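You operate a simulated robot arm through the tools that you are given. There is no shell and no other tool.

You are at the controls of a simulated two-armed robot. One attempt, no reset.

Task
Ram tray S2 firm, lay the filter mat on, weigh it down.
Fine: green rammer, put back; mat in the middle of the sand, black weight on the mat. Set down upright: green rammer.

It is judged by the outcome, as a careful person would: the job done as asked, and still so three seconds after it is handed in. It fails if anything else is knocked over, pushed out of place, dropped, spilled or broken.

Robot
Two 7-joint arms with two-finger parallel grippers on one trunk that stands fixed in place. Base frame: the origin is at the foot of the trunk, x ahead of it, y to its left, z up. Readings come in cm, degrees, newtons and seconds.
The left shoulder is at [7, 15.6, 75.5], the right one opposite. Payload 3.91 kg a hand.
The tool frame of a hand sits at the grasp point between the pads (the TCP): z along the fingers, y along the line on which they close. The tips reach 3 cm beyond it. Largest opening 11 cm; finger width 2, thickness 1; the body of the gripper, 4.8 by 11.2 cm, starts 5.5 cm behind the TCP.
Orientation is that of the tool frame in the base frame, as [roll, pitch, yaw] about the fixed x, y, z axes, in that order (R = Rz(yaw) Ry(pitch) Rx(roll)). With the fingers straight down and closing along the base's y, the tool's x points along the base's -x, its y along +y and its z along -z.

Tools
- The arms move only by the tool step_arm. It takes "left_plan", "right_plan" or both (then of equal length, played together; a hand with none holds still); each is a list of rows, each a list of 7 numbers: the gripper command, from -1 (fully open) to 1 (shut), values between in proportion, then the shift along the tool's x, y, z in cm, then the turn, a rotation vector about the tool's x, y, z in rad. In form: [[jaw, tx, ty, tz, ax, ay, az], ...]. A call has 1 to 20 rows; each row shifts and turns the commanded pose from where the row before left it, along the tool's axes as they then stand. Rows are played at 5 a second. More than 5 cm and 8.6 degrees between two rows, or a gripper value outside its range, and nothing of the call is played. A pose out of reach is approached as far as the arm can. The call stops where the force on the tool passes 40 N (or 10 N more than at its start, if that is more) or the arm is blocked; 0.2 s more then pass. Each finger travels about 10.8 cm/s and halts on what it meets, pressing with about 43 N; the grip force reading is that of the motor and also rises with nothing between the fingers. The clock runs only during rows and for 0.2 s after the last one: add rows that do not move to give the fingers time. It gives the time, the measured TCP pose, the force on the tool (base axes), the opening and the grip force at its end, in the units of the frame above (readings bear some noise), with the torque about the TCP (base axes, N m) and any sound that the robot's microphone picked up, and new pictures: "pictures" is both (left out), scene, wrist or none (wrist: the cameras of the hands that moved).
- Cameras (640 x 400 px; columns grow to the right, rows downward): "scene" is now at [11.12, 6.47, 104.84]; the picture's right is [0.73, -0.68, -0.00], its down [0.06, 0.07, -1.00] and it looks along [0.68, 0.73, 0.09] (base axes); focal length 233 px, centre (320, 200). "left" rides on the left gripper at [7.2, -1.7, -10.3] in its tool frame; the picture's right is [0.23, 0.97, 0.00], its down [-0.76, 0.18, -0.62] and it looks along [-0.61, 0.14, 0.78] (tool axes); focal length 222 px, centre (320, 200). "right" rides on the right gripper at [7.2, 1.7, -10.3] in its tool frame; the picture's right is [-0.23, 0.97, 0.00], its down [-0.76, -0.18, -0.62] and it looks along [-0.61, -0.14, 0.78] (tool axes); focal length 222 px, centre (320, 200).
- move_column(by): slides the trunk up (or, below 0, down) by that many cm; the arms and the scene camera ride with it, the base frame stays. It gives what a move gives, with no picture.
- head_to(pan, tilt): turns the head with the scene camera to pan (to the left, within 86 degrees either way) and tilt (down, from -29 to 69), counted from straight ahead of the robot. It gives what a move gives, and a new picture of the scene camera.
- pixel_to_xyz(camera, pixels): for up to 12 pixels [column, row] of the newest picture of that camera ("zoom" is the newest enlarged one), the place [x, y, z] in the base frame of the surface seen there, good to about 0.2 cm. No time passes.
- inspect(camera, box): a new picture of the part [left, top, right, bottom] of that camera's present view, enlarged. No time passes.
- job_done(): hands the job in; it is judged then, once.

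Leave the grippers open and the arms clear of the work at the hand-in unless told otherwise.

The tools are called after "Emit:" as name(argument=value, ...) on one line, values as JSON. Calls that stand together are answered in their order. step_arm: Moves the arms, as the interface text tells. Its arguments: {"type":"object","properties":{"left_plan":{"type":"array","items":{"type":"array","items":{"type":"number"}}},"right_plan":{"type":"array","items":{"type":"array","items":{"type":"number"}}},"pictures":{"type":"string","enum":["both","scene","wrist","none"]}},"required":[]} The other tools are called the same way: move_column (by) slides the trunk up or down; head_to (pan, tilt) turns the head that bears the scene camera; pixel_to_xyz (camera, pixels) gives the place of the surface under pixels of a picture; inspect (camera, box) takes an enlarged picture of a part of a camera's view; job_done () hands the job in.

At the start:

```text
time_s: 0.0
left_tool_pos: [53.22, 65.32, 117.85]
left_ee_rot: [-180.0, 0.0, -180.0]
left_force: [1.1, -0.6, 0.0]
left_wrist_torque: [0.02, 0.0, -0.01]
left_finger_gap: 10.98
left_gripper_force: 0.1
right_tool_pos: [53.98, 4.63, 116.39]
right_ee_rot: [-180.0, -0.1, -179.9]
right_force: [0.3, 0.6, -0.3]
right_wrist_torque: [0.0, 0.0, 0.01]
right_finger_gap: 11.0
right_gripper_force: 0.1
trunk travel left (down, up): [-20.0, 74.0]
head pan, tilt: [46.8, -5.5]
```

scene: 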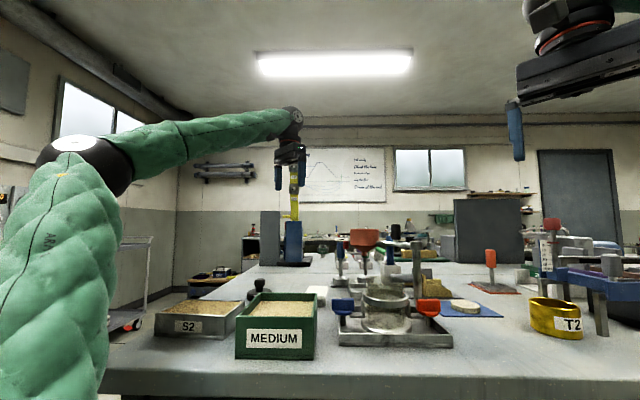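
right: 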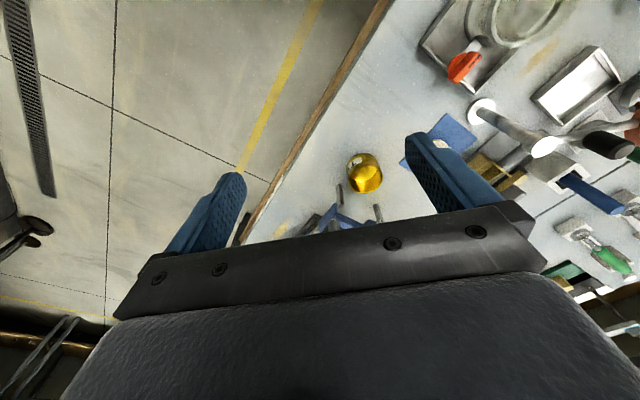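
left: 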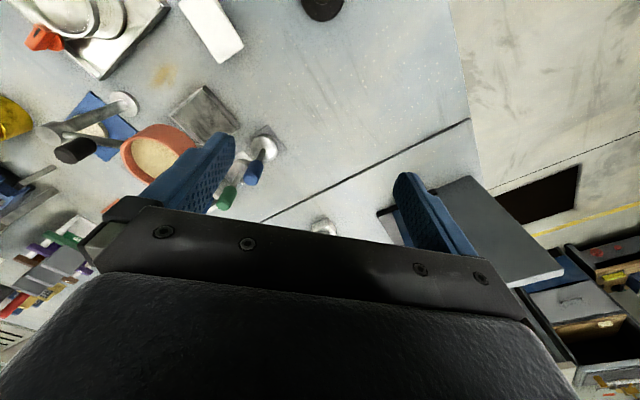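

The scene picture shows a bench with tray S2 at about (200,318), a green "MEDIUM" box, and other tools. I'll tilt the head down to see the bench better.

Emit:
head_to(pan=47, tilt=30)

```text
time_s: 1.0
left_tool_pos: [53.21, 65.38, 117.9]
left_ee_rot: [-180.0, 0.1, -180.0]
left_force: [-0.5, -0.2, 0.4]
left_wrist_torque: [-0.02, 0.03, -0.01]
left_finger_gap: 10.99
left_gripper_force: 0.1
right_tool_pos: [54.01, 4.59, 116.45]
right_ee_rot: [180.0, 0.1, -180.0]
right_force: [-0.4, 0.5, -0.6]
right_wrist_torque: [0.03, 0.02, 0.02]
right_finger_gap: 11.02
right_gripper_force: 0.1
trunk travel left (down, up): [-20.0, 74.0]
head pan, tilt: [47.0, 30.0]
```

scene: 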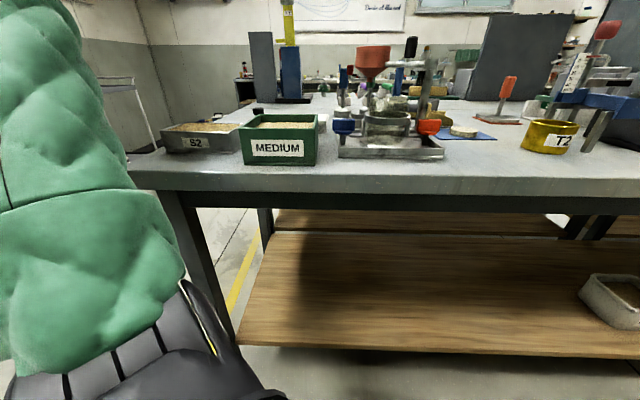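

The bench front edge runs across the picture. I'll measure several points: S2 tray, MEDIUM box, bench, gear and the objects behind.

Emit:
pixel_to_xyz(camera="scene", pixels=[[200, 128], [195, 142], [285, 125], [278, 148], [338, 168], [390, 152], [463, 131], [505, 100], [550, 140], [260, 60], [373, 60], [290, 70]])

Emit:
inspect(camera="scene", box=[120, 20, 380, 180])

Emit:
inspect(camera="scene", box=[320, 20, 640, 200])

```text
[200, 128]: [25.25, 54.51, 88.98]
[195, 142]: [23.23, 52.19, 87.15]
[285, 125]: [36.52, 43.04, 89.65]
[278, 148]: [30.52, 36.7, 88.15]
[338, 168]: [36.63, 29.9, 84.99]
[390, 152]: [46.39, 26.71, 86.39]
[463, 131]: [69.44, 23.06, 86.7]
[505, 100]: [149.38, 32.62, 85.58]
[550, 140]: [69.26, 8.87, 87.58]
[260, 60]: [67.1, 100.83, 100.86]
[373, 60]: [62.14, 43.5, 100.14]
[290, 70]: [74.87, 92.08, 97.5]
```

```text
2.46 times, centred on (250, 100) of scene
```

zoom: 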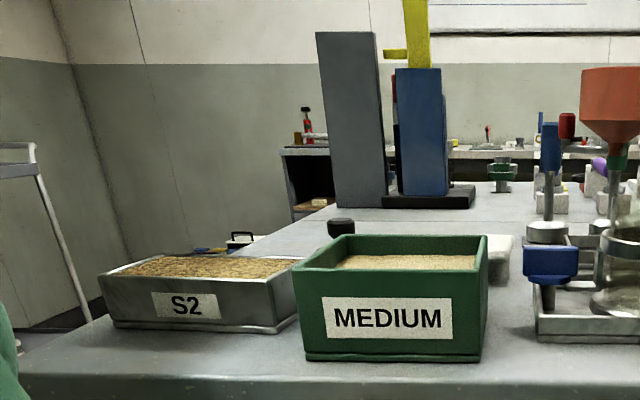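

```text
2.00 times, centred on (480, 110) of scene
```

zoom: 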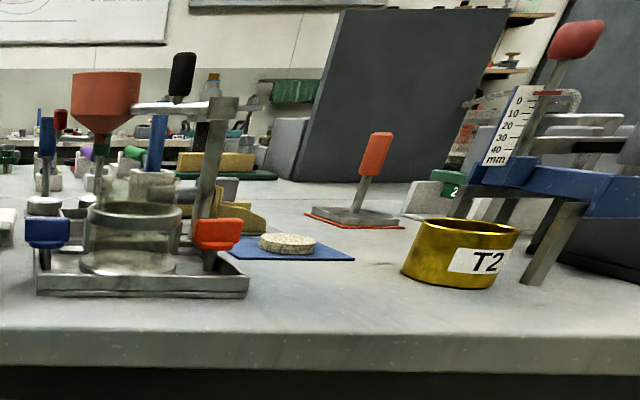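

The bench top is at about z = 85 and the camera is low. I'll raise the trunk 40 cm to see the bench from above (the arms are in free air and rise with it).

Emit:
move_column(by=40)

```text
time_s: 4.8
left_tool_pos: [53.13, 65.46, 157.9]
left_ee_rot: [-180.0, 0.0, -180.0]
left_force: [-0.1, 0.8, -0.3]
left_wrist_torque: [0.02, -0.02, -0.02]
left_finger_gap: 11.01
left_gripper_force: 0.0
right_tool_pos: [54.01, 4.62, 156.34]
right_ee_rot: [-179.9, 0.0, -180.0]
right_force: [0.3, 0.1, -0.6]
right_wrist_torque: [-0.01, -0.01, -0.04]
right_finger_gap: 10.99
right_gripper_force: 0.0
trunk travel left (down, up): [-60.0, 34.0]
head pan, tilt: [47.0, 30.0]
```

The trunk is up 40 cm. Now I'll tilt the head down to look at the bench.

Emit:
head_to(pan=47, tilt=48)

```text
time_s: 5.7
left_tool_pos: [53.23, 65.41, 158.01]
left_ee_rot: [180.0, 0.1, 180.0]
left_force: [-1.1, 0.1, -0.9]
left_wrist_torque: [0.03, 0.0, 0.01]
left_finger_gap: 11.0
left_gripper_force: 0.0
right_tool_pos: [54.0, 4.68, 156.32]
right_ee_rot: [180.0, 0.0, -179.9]
right_force: [0.9, -0.5, -0.9]
right_wrist_torque: [0.01, -0.03, 0.02]
right_finger_gap: 10.99
right_gripper_force: 0.1
trunk travel left (down, up): [-60.0, 34.0]
head pan, tilt: [47.0, 48.0]
```

scene: 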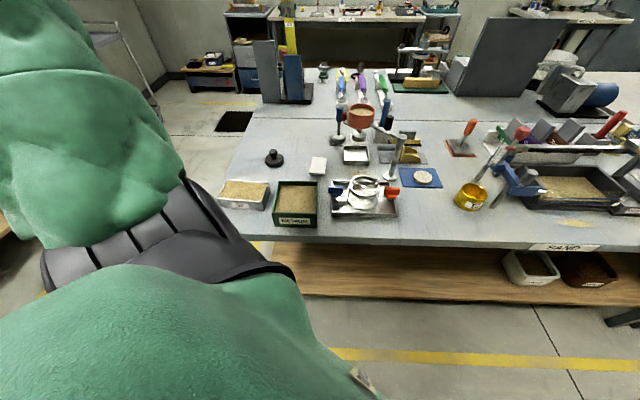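

I now see the whole bench. I'll enlarge the left half and the right half to identify things.

Emit:
inspect(camera="scene", box=[210, 130, 350, 230])

Emit:
inspect(camera="scene", box=[240, 50, 400, 150])

Emit:
inspect(camera="scene", box=[320, 120, 480, 220])

Emit:
inspect(camera="scene", box=[440, 100, 640, 225])

```text
4.00 times, centred on (280, 180) of scene
```

zoom: 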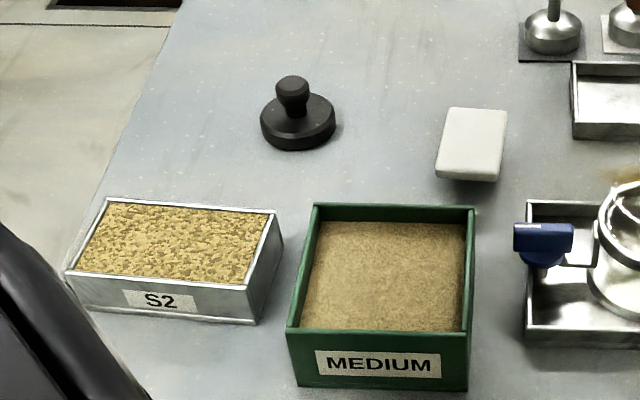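

```text
4.00 times, centred on (320, 100) of scene
```

zoom: 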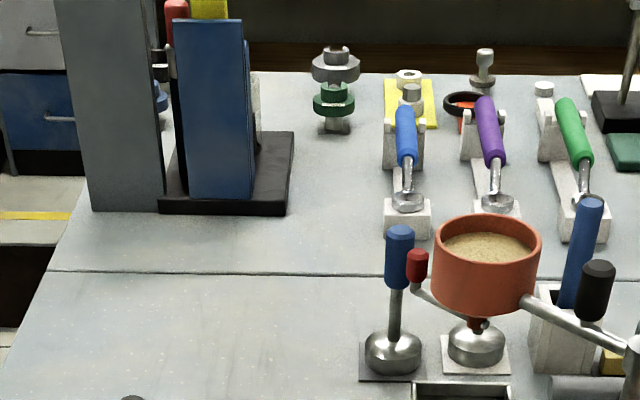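

```text
4.00 times, centred on (400, 170) of scene
```

zoom: 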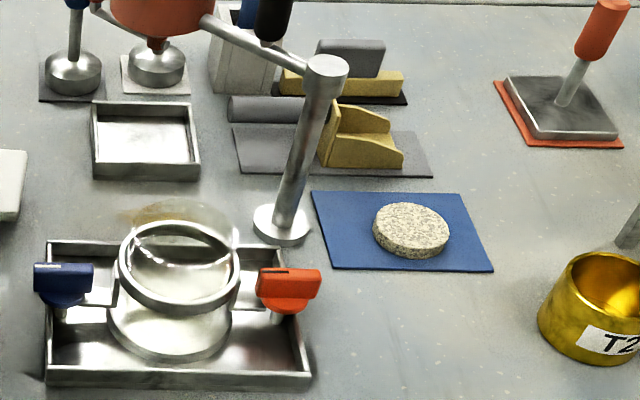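

```text
3.20 times, centred on (540, 162) of scene
```

zoom: 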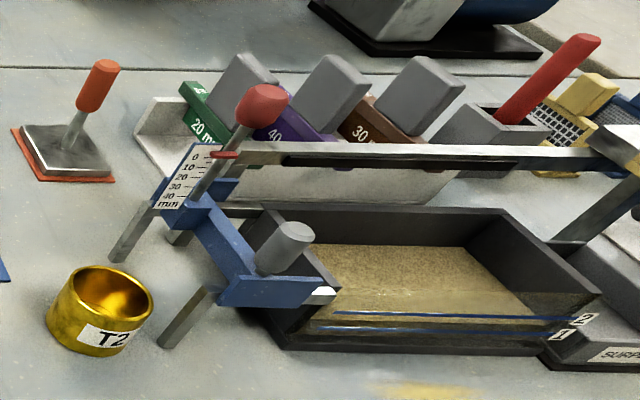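

S2 is at (245,193), black weight at (274,157), a white pad at (318,166), rammers near (340,130) and (358,130), the green-handled one perhaps hidden by the orange funnel. I'll measure these.

Emit:
pixel_to_xyz(camera="scene", pixels=[[245, 191], [224, 207], [271, 210], [279, 183], [237, 180], [273, 152], [274, 163], [318, 165], [309, 172], [335, 173], [338, 139], [358, 136]])

Emit:
inspect(camera="scene", box=[330, 90, 410, 140])

Emit:
inspect(camera="left", box=[0, 0, 640, 400])

Emit:
inspect(camera="right", box=[0, 0, 640, 400])

```text
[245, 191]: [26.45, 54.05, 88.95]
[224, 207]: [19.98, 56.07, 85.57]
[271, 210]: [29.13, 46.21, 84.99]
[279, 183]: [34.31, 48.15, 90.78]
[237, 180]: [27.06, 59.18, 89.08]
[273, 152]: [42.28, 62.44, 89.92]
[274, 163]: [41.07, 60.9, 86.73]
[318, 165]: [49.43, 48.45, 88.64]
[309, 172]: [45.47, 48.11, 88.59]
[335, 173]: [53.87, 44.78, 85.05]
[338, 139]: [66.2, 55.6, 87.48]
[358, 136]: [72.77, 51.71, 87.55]
```

```text
8.00 times, centred on (370, 115) of scene
```

zoom: 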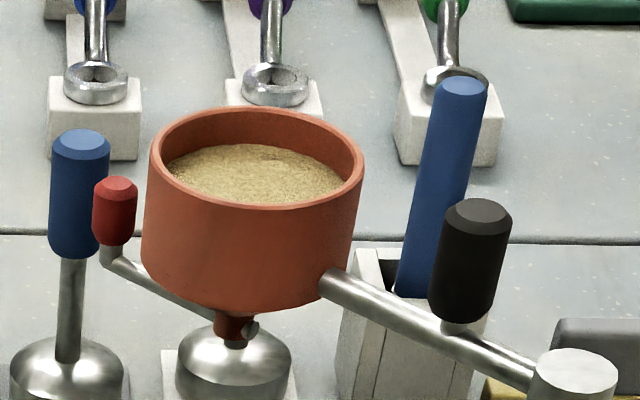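

```text
1.00 times, centred on (320, 200) of left (not enlarged: the box is as wide or as high as the picture)
```

zoom: 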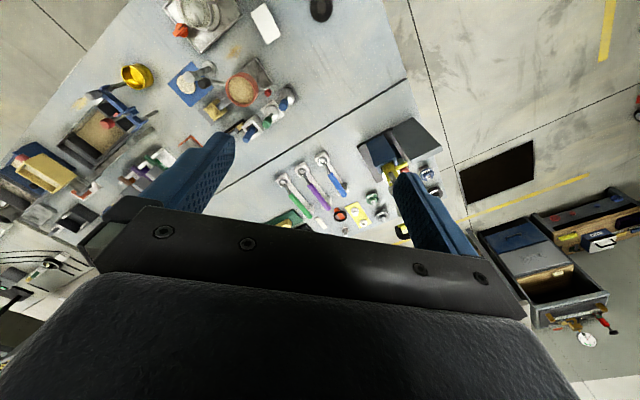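

```text
1.00 times, centred on (320, 200) of right (not enlarged: the box is as wide or as high as the picture)
```

zoom: 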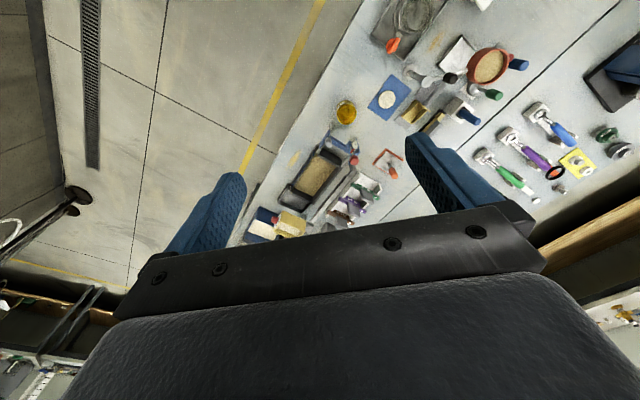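

The wrist cameras see green and blue handled tools near the funnel. I'll enlarge these areas.

Emit:
inspect(camera="right", box=[360, 0, 560, 125])

Emit:
inspect(camera="left", box=[160, 0, 360, 125])

```text
3.20 times, centred on (460, 62) of right
```

zoom: 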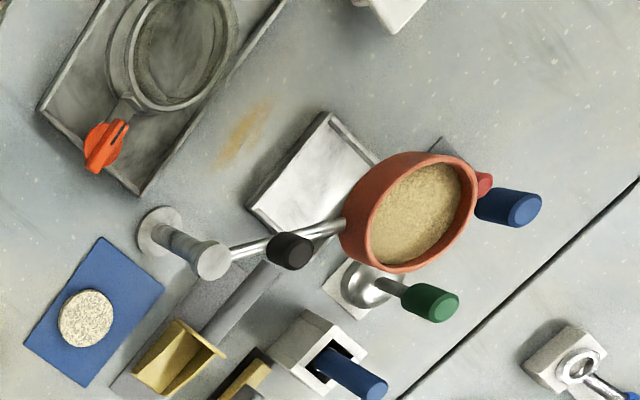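

```text
3.20 times, centred on (260, 62) of left
```

zoom: 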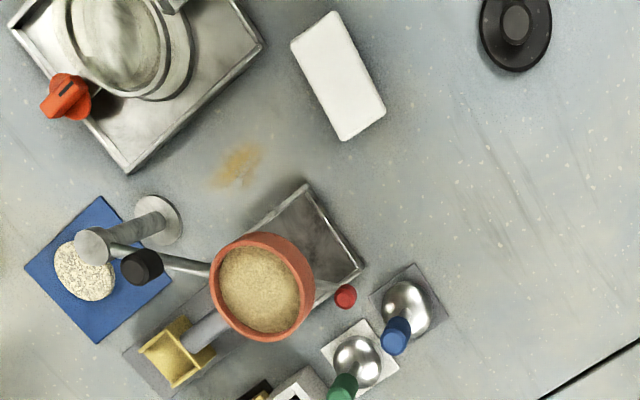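

The left view shows blue rammer on a dark pad, green rammer on a light pad, the white mat and the black weight. I'll measure points via the last enlarged picture (left camera zoom).

Emit:
pixel_to_xyz(camera="zoom", pixels=[[345, 385], [357, 357], [395, 332], [405, 302], [331, 15], [292, 45], [342, 137], [383, 108], [515, 22], [262, 290], [308, 270], [345, 297]])

Emit:
head_to(pan=47, tilt=15)

```text
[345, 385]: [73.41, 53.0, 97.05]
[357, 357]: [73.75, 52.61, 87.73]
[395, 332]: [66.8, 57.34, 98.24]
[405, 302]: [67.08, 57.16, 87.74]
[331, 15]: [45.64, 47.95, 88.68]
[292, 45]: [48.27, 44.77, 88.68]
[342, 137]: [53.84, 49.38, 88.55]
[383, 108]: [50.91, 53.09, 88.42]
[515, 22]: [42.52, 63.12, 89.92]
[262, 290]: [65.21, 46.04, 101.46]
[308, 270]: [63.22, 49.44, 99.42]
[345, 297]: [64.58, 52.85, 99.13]
```

```text
time_s: 6.6
left_tool_pos: [53.31, 65.37, 158.06]
left_ee_rot: [180.0, 0.0, 180.0]
left_force: [1.0, 0.4, 0.5]
left_wrist_torque: [0.01, 0.01, -0.02]
left_finger_gap: 10.99
left_gripper_force: 0.0
right_tool_pos: [54.09, 4.61, 156.34]
right_ee_rot: [180.0, 0.1, 180.0]
right_force: [-0.8, 1.1, -0.2]
right_wrist_torque: [0.01, 0.0, -0.01]
right_finger_gap: 11.01
right_gripper_force: 0.0
trunk travel left (down, up): [-60.0, 34.0]
head pan, tilt: [47.0, 15.0]
```

scene: 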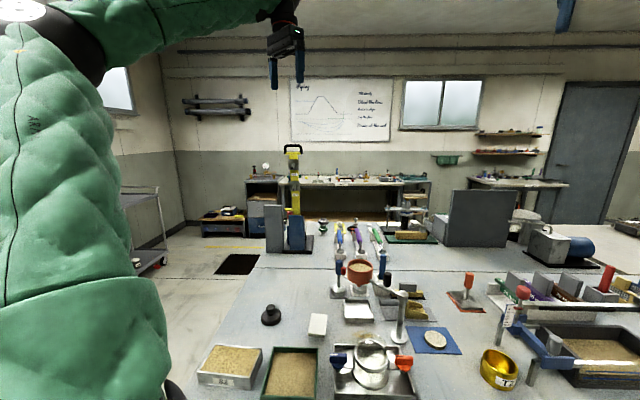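

The whiteboard is in view at (340,110). I'll read it.

Emit:
inspect(camera="scene", box=[285, 75, 397, 145])

Emit:
inspect(camera="scene", box=[295, 300, 345, 345])

Emit:
inspect(camera="scene", box=[400, 315, 470, 360])

Emit:
inspect(camera="scene", box=[190, 290, 320, 399])

Emit:
inspect(camera="scene", box=[310, 215, 440, 300])

```text
5.71 times, centred on (341, 110) of scene
```

zoom: 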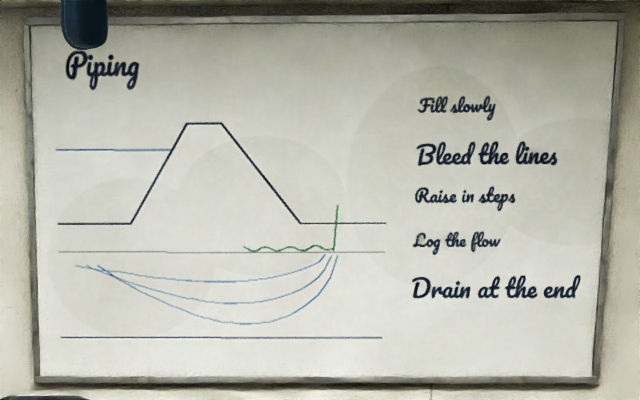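

```text
8.89 times, centred on (320, 322) of scene
```

zoom: 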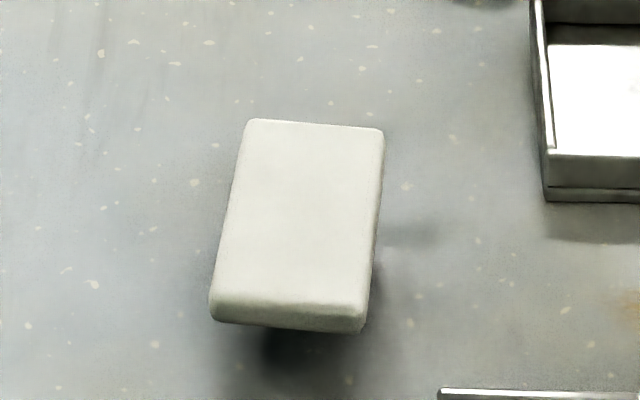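

```text
8.89 times, centred on (435, 338) of scene
```

zoom: 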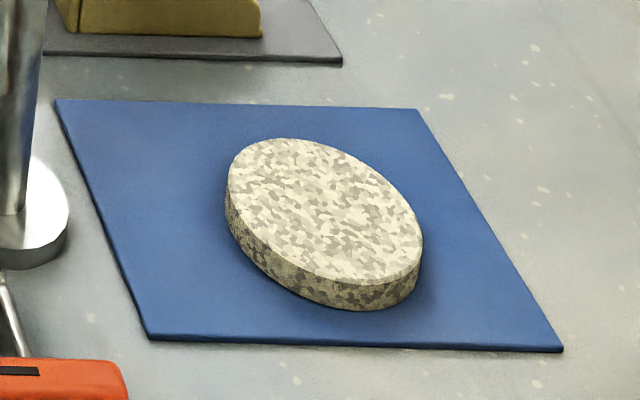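

```text
3.67 times, centred on (255, 344) of scene
```

zoom: 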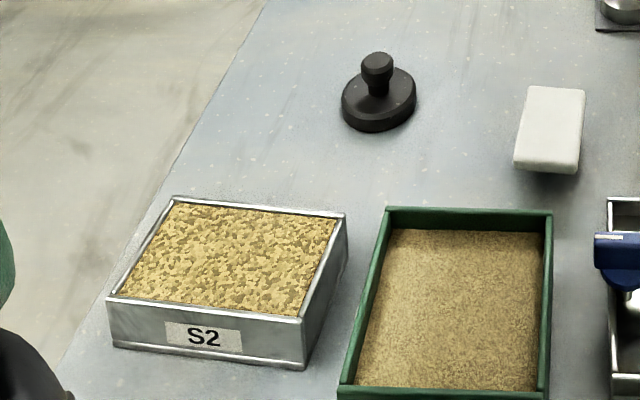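

```text
4.71 times, centred on (375, 258) of scene
```

zoom: 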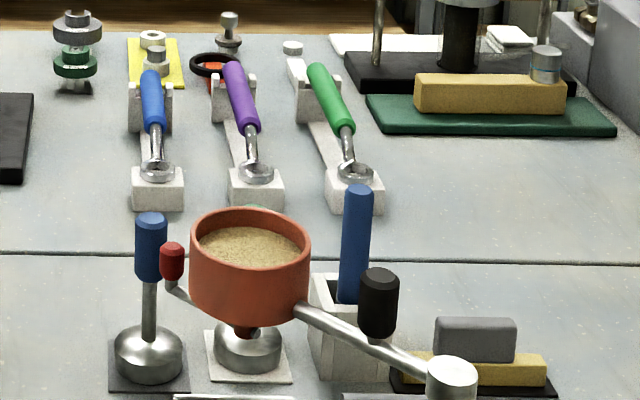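

The mat appears to be the white slab that rests raised near (318,323); the other disc is a porous stone. I'll measure the funnel rim, the blue bar, and nearby tools in this last enlarged picture.

Emit:
pixel_to_xyz(camera="zoom", pixels=[[250, 209], [195, 240], [305, 245], [250, 275], [151, 215], [150, 280], [172, 245], [357, 187], [378, 272], [147, 375], [210, 380], [290, 380]])

Emit:
inspect(camera="scene", box=[190, 290, 320, 399])

```text
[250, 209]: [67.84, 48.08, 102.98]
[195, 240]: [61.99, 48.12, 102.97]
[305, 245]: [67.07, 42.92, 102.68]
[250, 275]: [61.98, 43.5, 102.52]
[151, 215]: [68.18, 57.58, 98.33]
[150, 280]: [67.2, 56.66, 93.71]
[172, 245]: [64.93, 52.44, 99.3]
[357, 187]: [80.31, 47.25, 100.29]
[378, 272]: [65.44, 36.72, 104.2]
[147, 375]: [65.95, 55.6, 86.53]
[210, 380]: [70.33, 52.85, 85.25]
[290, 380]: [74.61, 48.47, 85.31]
```

```text
3.67 times, centred on (255, 344) of scene
```

zoom: 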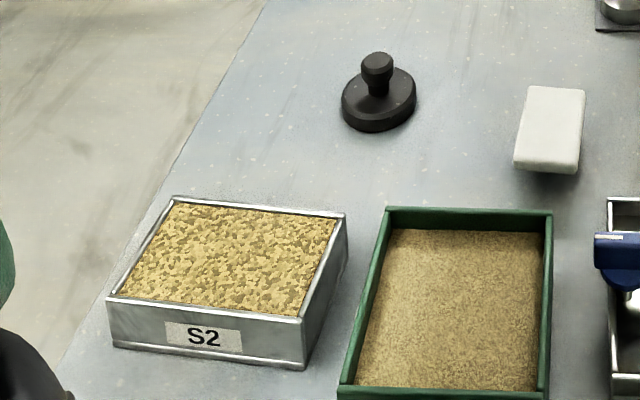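

I'll measure S2's rim corners and sand, MEDIUM box's corner, and weight points in this enlarged picture.

Emit:
pixel_to_xyz(camera="zoom", pixels=[[112, 299], [303, 318], [343, 215], [175, 198], [230, 255], [145, 280], [290, 300], [320, 225], [185, 212], [377, 60], [378, 118], [388, 210]])

```text
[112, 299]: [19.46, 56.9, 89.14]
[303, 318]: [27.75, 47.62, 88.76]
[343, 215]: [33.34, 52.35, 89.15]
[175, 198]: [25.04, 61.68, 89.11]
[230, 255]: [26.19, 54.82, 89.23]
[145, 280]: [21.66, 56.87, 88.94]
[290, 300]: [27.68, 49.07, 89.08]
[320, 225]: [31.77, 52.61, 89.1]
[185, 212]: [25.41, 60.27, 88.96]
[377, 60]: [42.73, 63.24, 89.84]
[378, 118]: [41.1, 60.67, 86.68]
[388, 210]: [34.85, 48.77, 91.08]
```

S2's rim spans corners (19.5,56.9), (27.8,47.6), (33.3,52.4), (25.0,61.7), with sand near z = 89. The green rammer's handle is at about (73.5,53,97). I'll move the left hand over it at height, TCP about z = 115, to look closely.

Emit:
head_to(pan=44, tilt=30)

Emit:
step_arm(left_plan=[[-1, -2, -1.2, 3.5, 0, 0, 0], [-1, -2, -1.2, 3.5, 0, 0, 0], [-1, -2, -1.2, 3.5, 0, 0, 0], [-1, -2, -1.2, 3.5, 0, 0, 0], [-1, -2, -1.2, 3.5, 0, 0, 0], [-1, -2, -1.2, 3.5, 0, 0, 0], [-1, -2, -1.2, 3.5, 0, 0, 0], [-1, -2, -1.2, 3.5, 0, 0, 0], [-1, -2, -1.2, 3.5, 0, 0, 0], [-1, -2, -1.2, 3.5, 0, 0, 0]], pictures="both")

```text
time_s: 7.4
left_tool_pos: [53.15, 65.4, 158.1]
left_ee_rot: [180.0, 0.0, -180.0]
left_force: [-0.1, 0.5, 0.9]
left_wrist_torque: [0.01, -0.01, 0.02]
left_finger_gap: 11.0
left_gripper_force: 0.1
right_tool_pos: [54.0, 4.56, 156.44]
right_ee_rot: [180.0, 0.1, -179.9]
right_force: [1.2, 0.3, 0.5]
right_wrist_torque: [-0.01, -0.06, -0.01]
right_finger_gap: 11.02
right_gripper_force: 0.0
trunk travel left (down, up): [-60.0, 34.0]
head pan, tilt: [44.0, 30.0]
```

scene: 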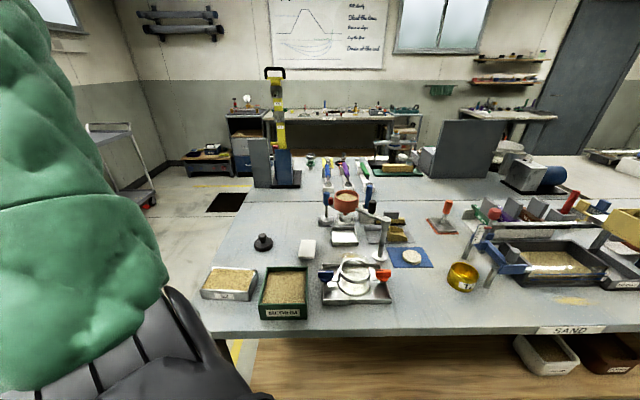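

```text
time_s: 9.6
left_tool_pos: [73.31, 53.8, 122.77]
left_ee_rot: [-180.0, -0.1, 180.0]
left_force: [-0.2, 0.2, -0.2]
left_wrist_torque: [0.03, 0.01, 0.02]
left_finger_gap: 10.99
left_gripper_force: 0.2
right_tool_pos: [54.22, 4.66, 156.21]
right_ee_rot: [179.9, -0.2, -180.0]
right_force: [0.5, 0.8, -0.1]
right_wrist_torque: [-0.03, 0.03, 0.02]
right_finger_gap: 11.0
right_gripper_force: 0.1
trunk travel left (down, up): [-60.0, 34.0]
head pan, tilt: [44.0, 30.0]
```

scene: 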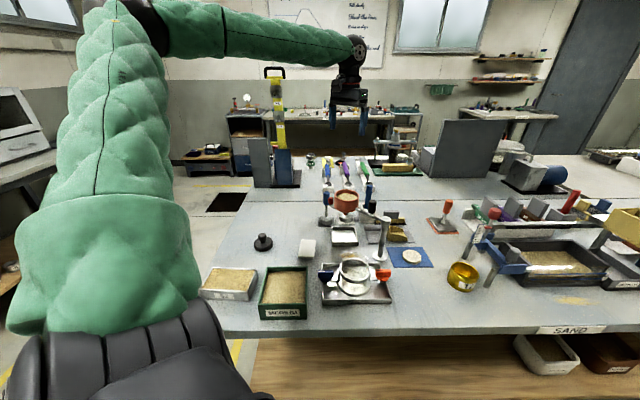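
left: 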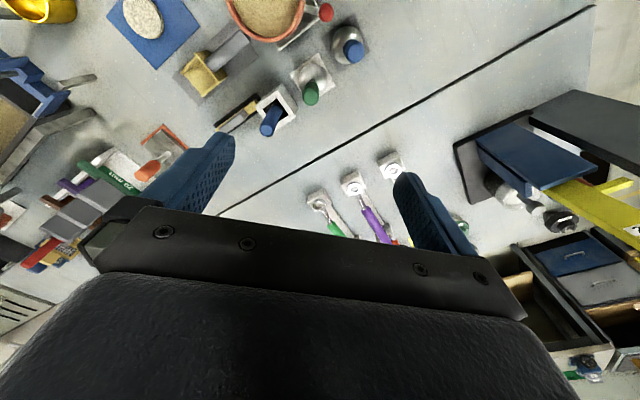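

The left wrist camera sees the green handle at (312,92) and the blue one at (352,47). I'll enlarge and measure there.

Emit:
inspect(camera="left", box=[230, 0, 390, 140])

Emit:
pixel_to_xyz(camera="left", pixels=[[312, 87], [311, 97], [310, 70], [298, 75], [331, 79], [321, 56], [355, 45], [347, 35], [270, 120], [272, 110]])

```text
2.86 times, centred on (310, 70) of left
```

zoom: 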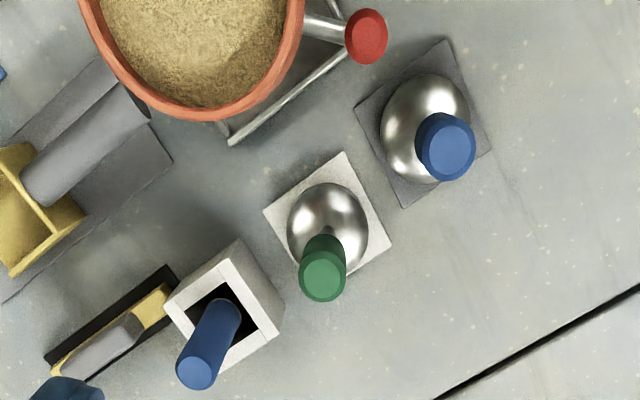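

```text
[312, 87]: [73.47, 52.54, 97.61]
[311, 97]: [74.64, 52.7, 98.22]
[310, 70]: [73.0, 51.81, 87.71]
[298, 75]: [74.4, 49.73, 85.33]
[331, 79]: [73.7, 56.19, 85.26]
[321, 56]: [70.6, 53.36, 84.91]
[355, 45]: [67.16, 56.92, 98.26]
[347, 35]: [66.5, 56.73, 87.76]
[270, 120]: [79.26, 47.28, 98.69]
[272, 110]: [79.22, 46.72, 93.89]
```

In the zoom the green handle's top face is at (322,278). I'll measure it, the pad's corners, base edges and the blue one.

Emit:
pixel_to_xyz(camera="zoom", pixels=[[322, 280], [305, 278], [340, 278], [322, 295], [345, 155], [266, 212], [389, 242], [310, 245], [327, 186], [290, 232], [366, 232], [322, 250]])

```text
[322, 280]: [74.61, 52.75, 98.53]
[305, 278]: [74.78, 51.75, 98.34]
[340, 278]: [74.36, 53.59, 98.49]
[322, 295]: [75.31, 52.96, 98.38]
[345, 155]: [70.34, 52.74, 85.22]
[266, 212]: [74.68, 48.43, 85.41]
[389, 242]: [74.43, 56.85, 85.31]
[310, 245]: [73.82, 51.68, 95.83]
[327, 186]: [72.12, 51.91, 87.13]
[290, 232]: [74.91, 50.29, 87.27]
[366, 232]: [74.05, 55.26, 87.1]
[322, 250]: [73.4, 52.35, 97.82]
```

The rammer axis is at about (74.55,52.67), handle z ≈ 93.7–98.4, diameter about 2.5, on its pad centred at (74.55,52.65). I'll line up above it and descend to z = 106 with the jaws narrowed to about 6 cm.

Emit:
step_arm(left_plan=[[-0.1, -0.62, -0.55, 0, 0, 0, 0], [-0.1, -0.62, -0.55, 4.2, 0, 0, 0], [-0.1, 0, 0, 4.2, 0, 0, 0], [-0.1, 0, 0, 4.2, 0, 0, 0], [-0.1, 0, 0, 4.2, 0, 0, 0], [-0.1, 0, 0, 0, 0, 0, 0]], pictures="both")

```text
time_s: 11.0
left_tool_pos: [74.19, 52.32, 106.08]
left_ee_rot: [-179.9, 0.0, 180.0]
left_force: [0.5, -0.3, -0.4]
left_wrist_torque: [-0.01, -0.03, -0.03]
left_finger_gap: 6.05
left_gripper_force: 0.1
right_tool_pos: [53.84, 4.51, 156.39]
right_ee_rot: [179.9, 0.2, 179.9]
right_force: [0.5, -0.9, -0.3]
right_wrist_torque: [0.01, 0.0, -0.02]
right_finger_gap: 11.0
right_gripper_force: 0.2
trunk travel left (down, up): [-60.0, 34.0]
head pan, tilt: [44.0, 30.0]
```

scene: 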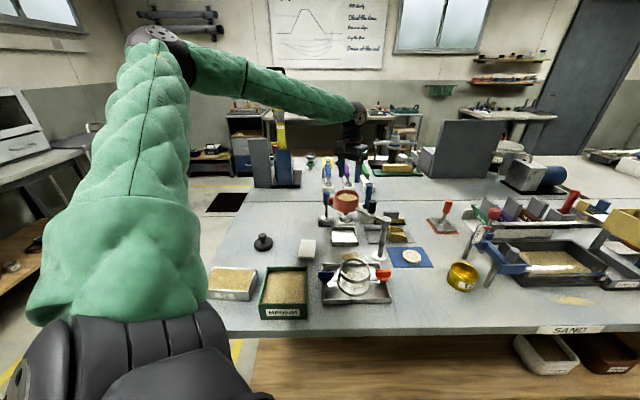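
left: 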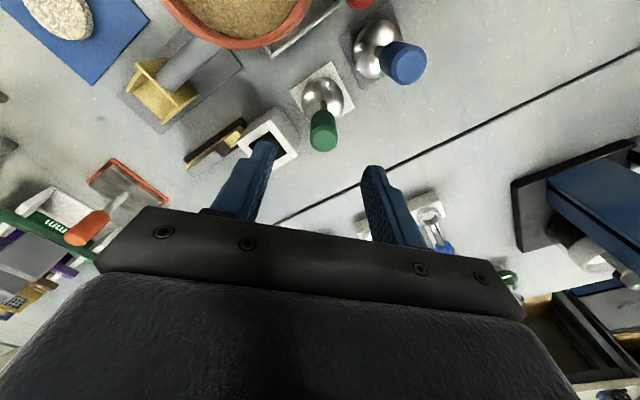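

The hand is above the rammer at (74.2,52.3,106). I'll re-measure the handle from here with an enlarged view.

Emit:
inspect(camera="left", box=[260, 50, 420, 150])

Emit:
step_arm(left_plan=[[-0.1, 0, 0, 0, 0, 0, 0]], pictures="none")

```text
4.00 times, centred on (340, 100) of left
```

zoom: 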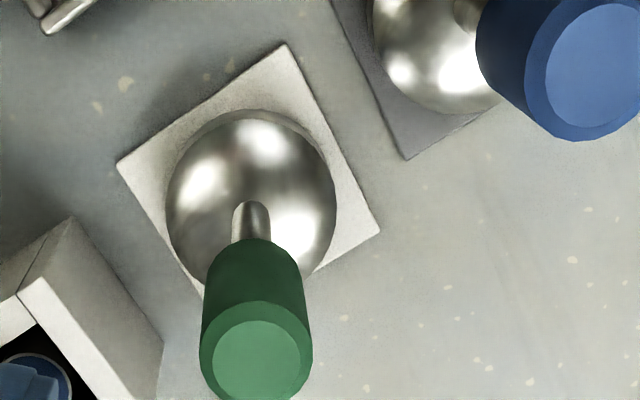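

```text
time_s: 11.4
left_tool_pos: [74.3, 52.33, 106.02]
left_ee_rot: [-180.0, -0.1, 180.0]
left_force: [1.2, -0.4, 0.2]
left_wrist_torque: [-0.02, 0.01, -0.01]
left_finger_gap: 6.04
left_gripper_force: 0.2
right_tool_pos: [54.05, 4.55, 156.38]
right_ee_rot: [-179.9, -0.1, 180.0]
right_force: [-1.2, -0.8, 0.0]
right_wrist_torque: [0.0, 0.02, -0.04]
right_finger_gap: 10.99
right_gripper_force: 0.1
trunk travel left (down, up): [-60.0, 34.0]
head pan, tilt: [44.0, 30.0]
```

The handle top face is at (255,360) in the zoom. I'll measure its sides and the pad corners.

Emit:
pixel_to_xyz(camera="zoom", pixels=[[255, 362], [215, 362], [297, 362], [255, 325], [255, 392], [285, 46], [120, 162], [377, 228], [255, 245], [215, 260], [300, 260], [575, 75]])

```text
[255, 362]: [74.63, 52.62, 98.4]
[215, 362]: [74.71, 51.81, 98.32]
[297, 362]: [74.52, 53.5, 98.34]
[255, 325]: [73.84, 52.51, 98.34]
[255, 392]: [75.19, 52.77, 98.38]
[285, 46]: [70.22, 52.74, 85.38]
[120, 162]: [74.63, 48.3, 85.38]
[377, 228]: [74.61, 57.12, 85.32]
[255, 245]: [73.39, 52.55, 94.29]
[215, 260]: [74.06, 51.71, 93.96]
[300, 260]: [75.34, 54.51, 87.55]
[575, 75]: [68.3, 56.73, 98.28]
```

The handle axis is at (74.55,52.66), the hand at (74.25,52.33). I'll correct by 0.3 cm in each, then descend to TCP z = 95.2.

Emit:
step_arm(left_plan=[[-0.1, -0.3, 0.32, 0, 0, 0, 0], [-0.1, 0, 0, 3, 0, 0, 0], [-0.1, 0, 0, 3, 0, 0, 0], [-0.1, 0, 0, 2.5, 0, 0, 0], [-0.1, 0, 0, 2.3, 0, 0, 0], [-0.1, 0, 0, 0, 0, 0, 0]], pictures="both")

```text
time_s: 12.8
left_tool_pos: [74.56, 52.38, 95.4]
left_ee_rot: [180.0, -0.1, 180.0]
left_force: [0.5, 0.5, 0.2]
left_wrist_torque: [-0.02, 0.04, 0.0]
left_finger_gap: 6.05
left_gripper_force: 0.1
right_tool_pos: [53.89, 4.51, 156.32]
right_ee_rot: [-180.0, 0.0, -180.0]
right_force: [-0.4, -0.2, 0.2]
right_wrist_torque: [-0.03, -0.02, 0.0]
right_finger_gap: 10.99
right_gripper_force: 0.1
trunk travel left (down, up): [-60.0, 34.0]
head pan, tilt: [44.0, 30.0]
```

scene: 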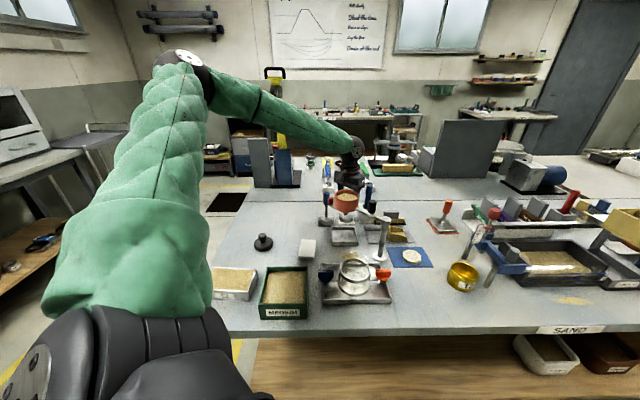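
left: 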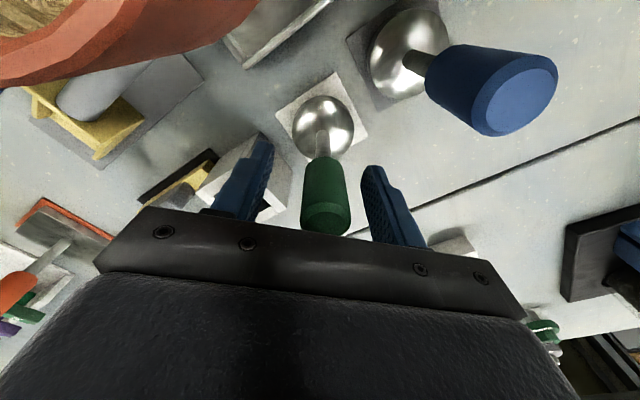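

The green handle stands between the fingers. The TCP reads y = 52.4, so I'll shift +0.2 in y and close the jaws on it.

Emit:
step_arm(left_plan=[[-0.1, 0, 0.2, 0, 0, 0, 0], [0.3, 0, 0, 0, 0, 0, 0], [1, 0, 0, 0, 0, 0, 0], [1, 0, 0, 0, 0, 0, 0], [1, 0, 0, 0, 0, 0, 0], [1, 0, 0, 0, 0, 0, 0]], pictures="wrist")

```text
time_s: 14.2
left_tool_pos: [74.6, 52.76, 95.34]
left_ee_rot: [-179.9, 0.0, -180.0]
left_force: [-0.3, 0.2, 1.8]
left_wrist_torque: [-0.06, 0.02, 0.01]
left_finger_gap: 2.41
left_gripper_force: 43.2
right_tool_pos: [54.01, 4.65, 156.43]
right_ee_rot: [180.0, 0.0, 179.9]
right_force: [-0.3, -1.2, 0.0]
right_wrist_torque: [-0.04, 0.03, 0.01]
right_finger_gap: 11.0
right_gripper_force: 0.0
trunk travel left (down, up): [-60.0, 34.0]
head pan, tilt: [44.0, 30.0]
```

left: 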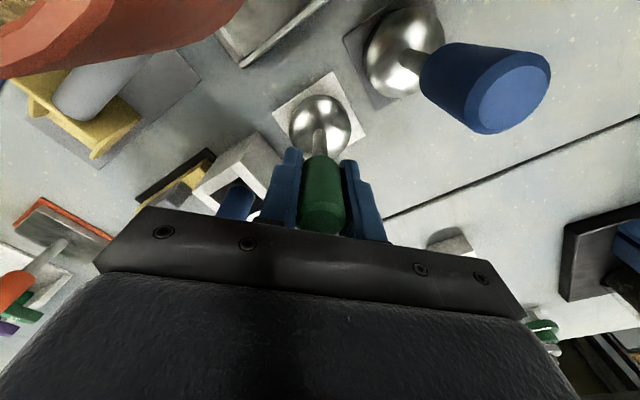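

The handle is gripped (gap 2.41, 43 N). I'll lift straight up, slowly first, to TCP z ≈ 117.

Emit:
step_arm(left_plan=[[1, 0, 0, -1, 0, 0, 0], [1, 0, 0, -2, 0, 0, 0], [1, 0, 0, -3, 0, 0, 0], [1, 0, 0, -4, 0, 0, 0], [1, 0, 0, -4, 0, 0, 0], [1, 0, 0, -4, 0, 0, 0], [1, 0, 0, -4, 0, 0, 0], [1, 0, 0, 0, 0, 0, 0]], pictures="both")

```text
time_s: 16.0
left_tool_pos: [74.63, 53.07, 117.44]
left_ee_rot: [180.0, -0.1, -180.0]
left_force: [-0.1, -0.1, -3.8]
left_wrist_torque: [-0.06, -0.02, 0.0]
left_finger_gap: 2.39
left_gripper_force: 42.7
right_tool_pos: [54.1, 4.56, 156.25]
right_ee_rot: [-179.9, -0.1, 179.9]
right_force: [-0.5, 0.0, 0.6]
right_wrist_torque: [-0.01, 0.0, 0.0]
right_finger_gap: 10.99
right_gripper_force: 0.1
trunk travel left (down, up): [-60.0, 34.0]
head pan, tilt: [44.0, 30.0]
```

scene: 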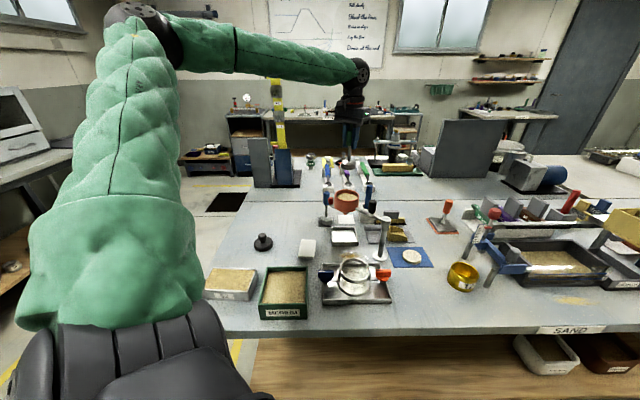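
left: 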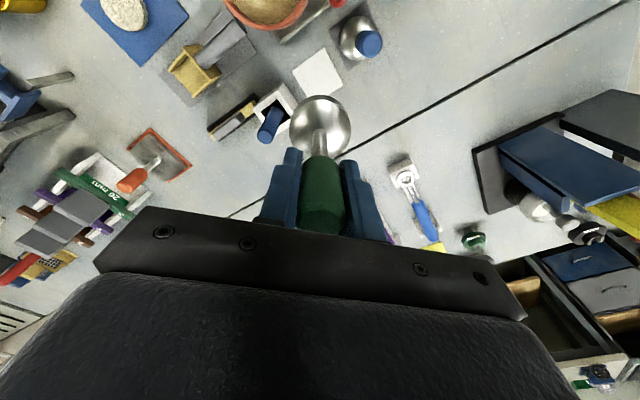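

The rammer is lifted (about 3.8 N). Its pad is now bare at (318,72) in the wrist view; I'll measure the pad's corners for the return.

Emit:
inspect(camera="left", box=[270, 30, 390, 105])

```text
5.33 times, centred on (330, 68) of left
```

zoom: 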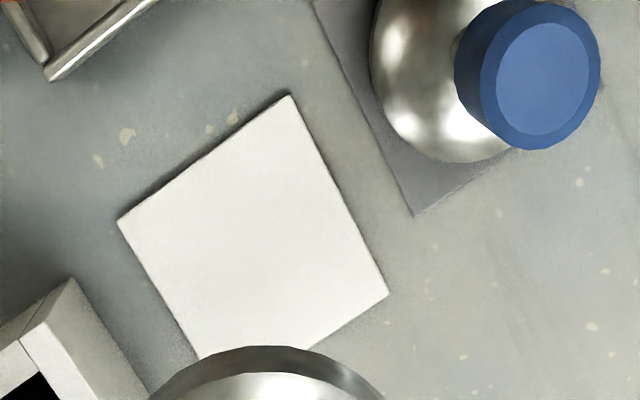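

Emit:
pixel_to_xyz(camera="zoom", pixels=[[289, 97], [122, 222], [385, 292], [199, 355], [250, 240]])

Emit:
step_arm(left_plan=[[1, 4.8, 0.15, 0, 0, 0, 0], [1, 4.8, 0.15, 0, 0, 0, 0], [1, 4.8, 0.15, 0, 0, 0, 0], [1, 4.8, 0.15, 0, 0, 0, 0], [1, 4.8, 0.15, 0, 0, 0, 0], [1, 4.8, 0.15, 0, 0, 0, 0], [1, 4.8, 0.15, 0, 0, 0, 0], [1, 4.8, 0.15, 0, 0, 0, 0], [1, 4.8, 0.15, 0, 0, 0, 0], [1, 4.8, 0.15, 0, 0, 0, 0], [1, 0, 0, 0, 0, 0, 0]], pictures="both")

```text
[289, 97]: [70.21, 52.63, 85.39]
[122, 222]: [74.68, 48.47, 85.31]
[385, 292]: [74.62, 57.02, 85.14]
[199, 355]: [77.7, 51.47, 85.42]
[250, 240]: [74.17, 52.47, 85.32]
```

```text
time_s: 18.4
left_tool_pos: [26.92, 54.56, 117.24]
left_ee_rot: [-179.9, 0.0, -179.9]
left_force: [0.5, 0.6, -3.4]
left_wrist_torque: [0.0, 0.02, 0.01]
left_finger_gap: 2.4
left_gripper_force: 42.6
right_tool_pos: [54.22, 4.85, 156.13]
right_ee_rot: [-179.8, -0.2, -180.0]
right_force: [0.3, -0.1, 0.0]
right_wrist_torque: [0.01, 0.04, 0.03]
right_finger_gap: 11.01
right_gripper_force: 0.1
trunk travel left (down, up): [-60.0, 34.0]
head pan, tilt: [44.0, 30.0]
```

scene: 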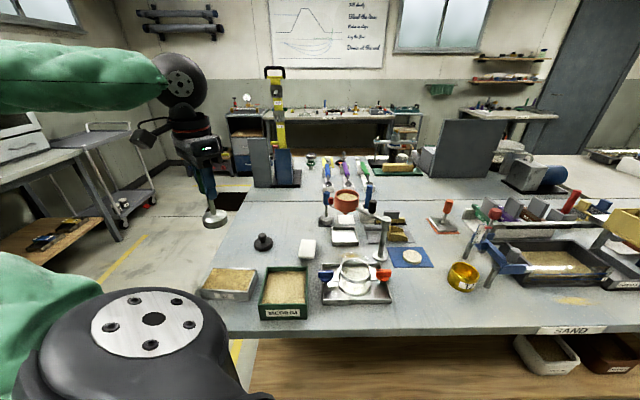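
left: 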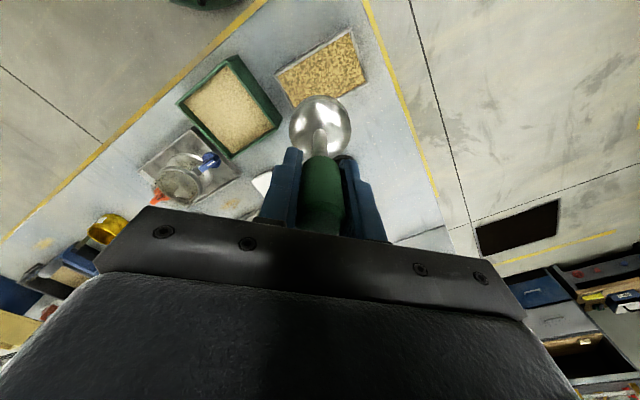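

The rammer is over S2. S2 appears at (320,65) in the wrist view. I'll enlarge and measure its corners.

Emit:
inspect(camera="left", box=[250, 10, 410, 110])

Emit:
inspect(camera="scene", box=[190, 255, 310, 330])

```text
4.00 times, centred on (330, 60) of left
```

zoom: 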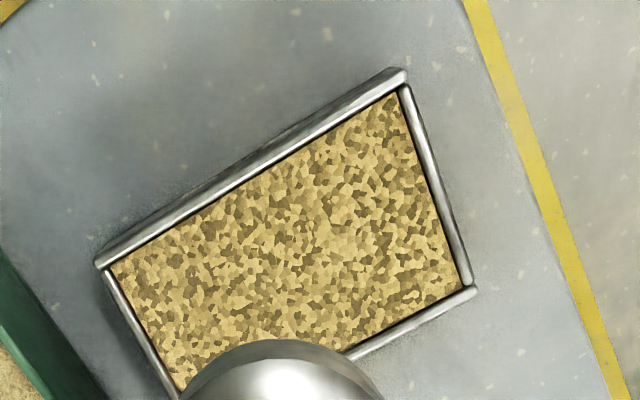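

```text
5.33 times, centred on (250, 292) of scene
```

zoom: 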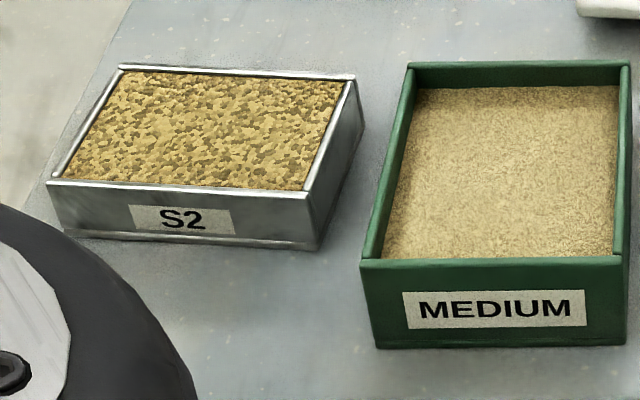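

I'll measure S2's inner corners and outer corners in the last zoom (scene).

Emit:
pixel_to_xyz(camera="zoom", pixels=[[122, 75], [341, 84], [302, 186], [68, 176], [120, 68], [354, 78], [310, 196], [50, 184], [205, 130]])

Emit:
inspect(camera="left", box=[250, 10, 410, 110])

Emit:
pixel_to_xyz(camera="zoom", pixels=[[400, 95], [112, 268], [466, 282], [172, 392], [402, 80], [100, 263], [470, 293], [280, 240], [345, 358]])

```text
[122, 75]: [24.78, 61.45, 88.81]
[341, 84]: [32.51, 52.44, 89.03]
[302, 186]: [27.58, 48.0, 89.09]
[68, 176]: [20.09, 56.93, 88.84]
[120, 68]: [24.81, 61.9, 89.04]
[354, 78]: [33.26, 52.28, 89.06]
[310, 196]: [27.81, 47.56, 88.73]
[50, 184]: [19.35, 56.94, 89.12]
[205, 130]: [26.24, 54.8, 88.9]
```

```text
4.00 times, centred on (330, 60) of left
```

zoom: 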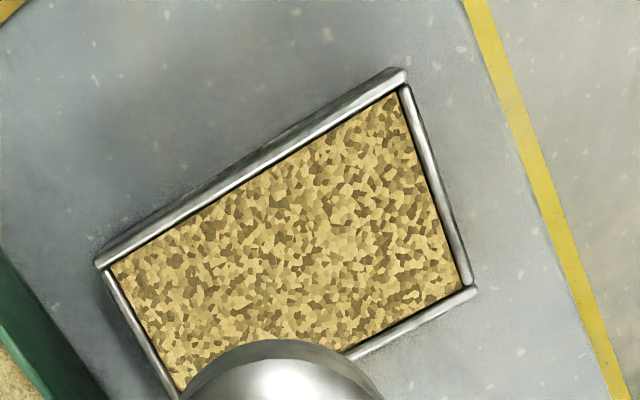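

```text
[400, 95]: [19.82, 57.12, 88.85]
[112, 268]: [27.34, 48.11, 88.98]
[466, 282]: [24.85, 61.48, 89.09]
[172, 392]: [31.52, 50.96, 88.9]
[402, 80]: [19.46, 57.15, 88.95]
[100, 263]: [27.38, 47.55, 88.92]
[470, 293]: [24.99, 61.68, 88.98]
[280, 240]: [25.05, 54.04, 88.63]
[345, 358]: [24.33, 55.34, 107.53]
```

S2's inner opening is centred at about (26.18,54.73), 11.7 cm long along (0.65,-0.76) and 6.6 cm wide; rammer foot is about 5.3 cm across. I'll go over the centre and descend to TCP z ≈ 102 (foot about 3 cm above the sand).

Emit:
step_arm(left_plan=[[1, 0.7, 0.17, 0, 0, 0, 0], [1, 0, 0, 4, 0, 0, 0], [1, 0, 0, 4, 0, 0, 0], [1, 0, 0, 4, 0, 0, 0], [1, 0, 0, 3, 0, 0, 0], [1, 0, 0, 0, 0, 0, 0], [1, 0, 0, 0, 0, 0, 0]], pictures="both")

```text
time_s: 20.0
left_tool_pos: [27.59, 57.36, 103.21]
left_ee_rot: [-179.7, -0.1, 180.0]
left_force: [0.1, 0.8, -3.5]
left_wrist_torque: [0.0, -0.02, -0.03]
left_finger_gap: 2.39
left_gripper_force: 43.3
left hand out of reach, approached as far as the arm can: row 3, 4, 5
right_tool_pos: [54.13, 4.58, 156.41]
right_ee_rot: [179.9, 0.0, -180.0]
right_force: [0.3, -0.5, -0.6]
right_wrist_torque: [0.02, 0.0, 0.01]
right_finger_gap: 11.0
right_gripper_force: 0.0
trunk travel left (down, up): [-60.0, 34.0]
head pan, tilt: [44.0, 30.0]
```

scene: 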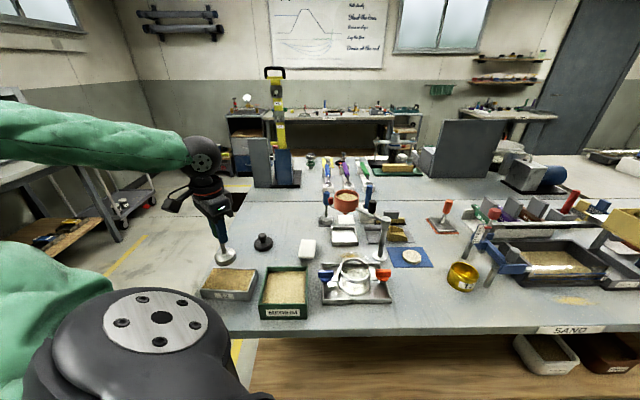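
left: 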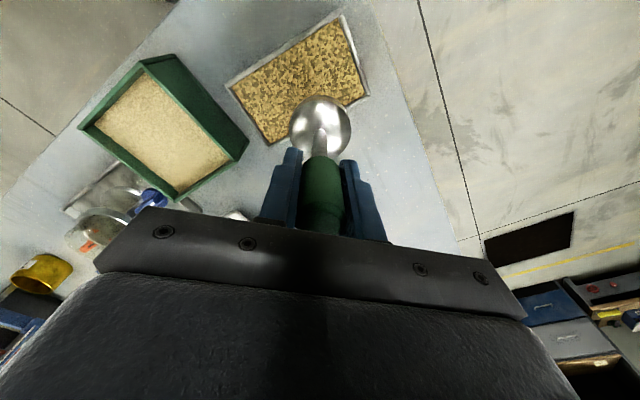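

The hand stopped short: with the trunk this high the arm can't fold down to this spot (reached z = 103.2, y = 57.4). I'll raise the hand back up 24 cm, then lower the trunk so the shoulder is in a better place.

Emit:
step_arm(left_plan=[[1, 0, 0, -4, 0, 0, 0], [1, 0, 0, -4, 0, 0, 0], [1, 0, 0, -4, 0, 0, 0], [1, 0, 0, -4, 0, 0, 0], [1, 0, 0, -4, 0, 0, 0], [1, 0, 0, -4, 0, 0, 0], [1, 0, 0, 0, 0, 0, 0]], pictures="none")

```text
time_s: 21.6
left_tool_pos: [27.87, 57.03, 127.5]
left_ee_rot: [-180.0, 0.0, -180.0]
left_force: [0.5, 1.1, -4.1]
left_wrist_torque: [-0.02, 0.01, 0.02]
left_finger_gap: 2.39
left_gripper_force: 42.8
right_tool_pos: [53.88, 4.6, 156.33]
right_ee_rot: [180.0, -0.1, -180.0]
right_force: [0.0, 0.6, -0.9]
right_wrist_torque: [0.0, -0.02, 0.01]
right_finger_gap: 10.99
right_gripper_force: 0.1
trunk travel left (down, up): [-60.0, 34.0]
head pan, tilt: [44.0, 30.0]
```

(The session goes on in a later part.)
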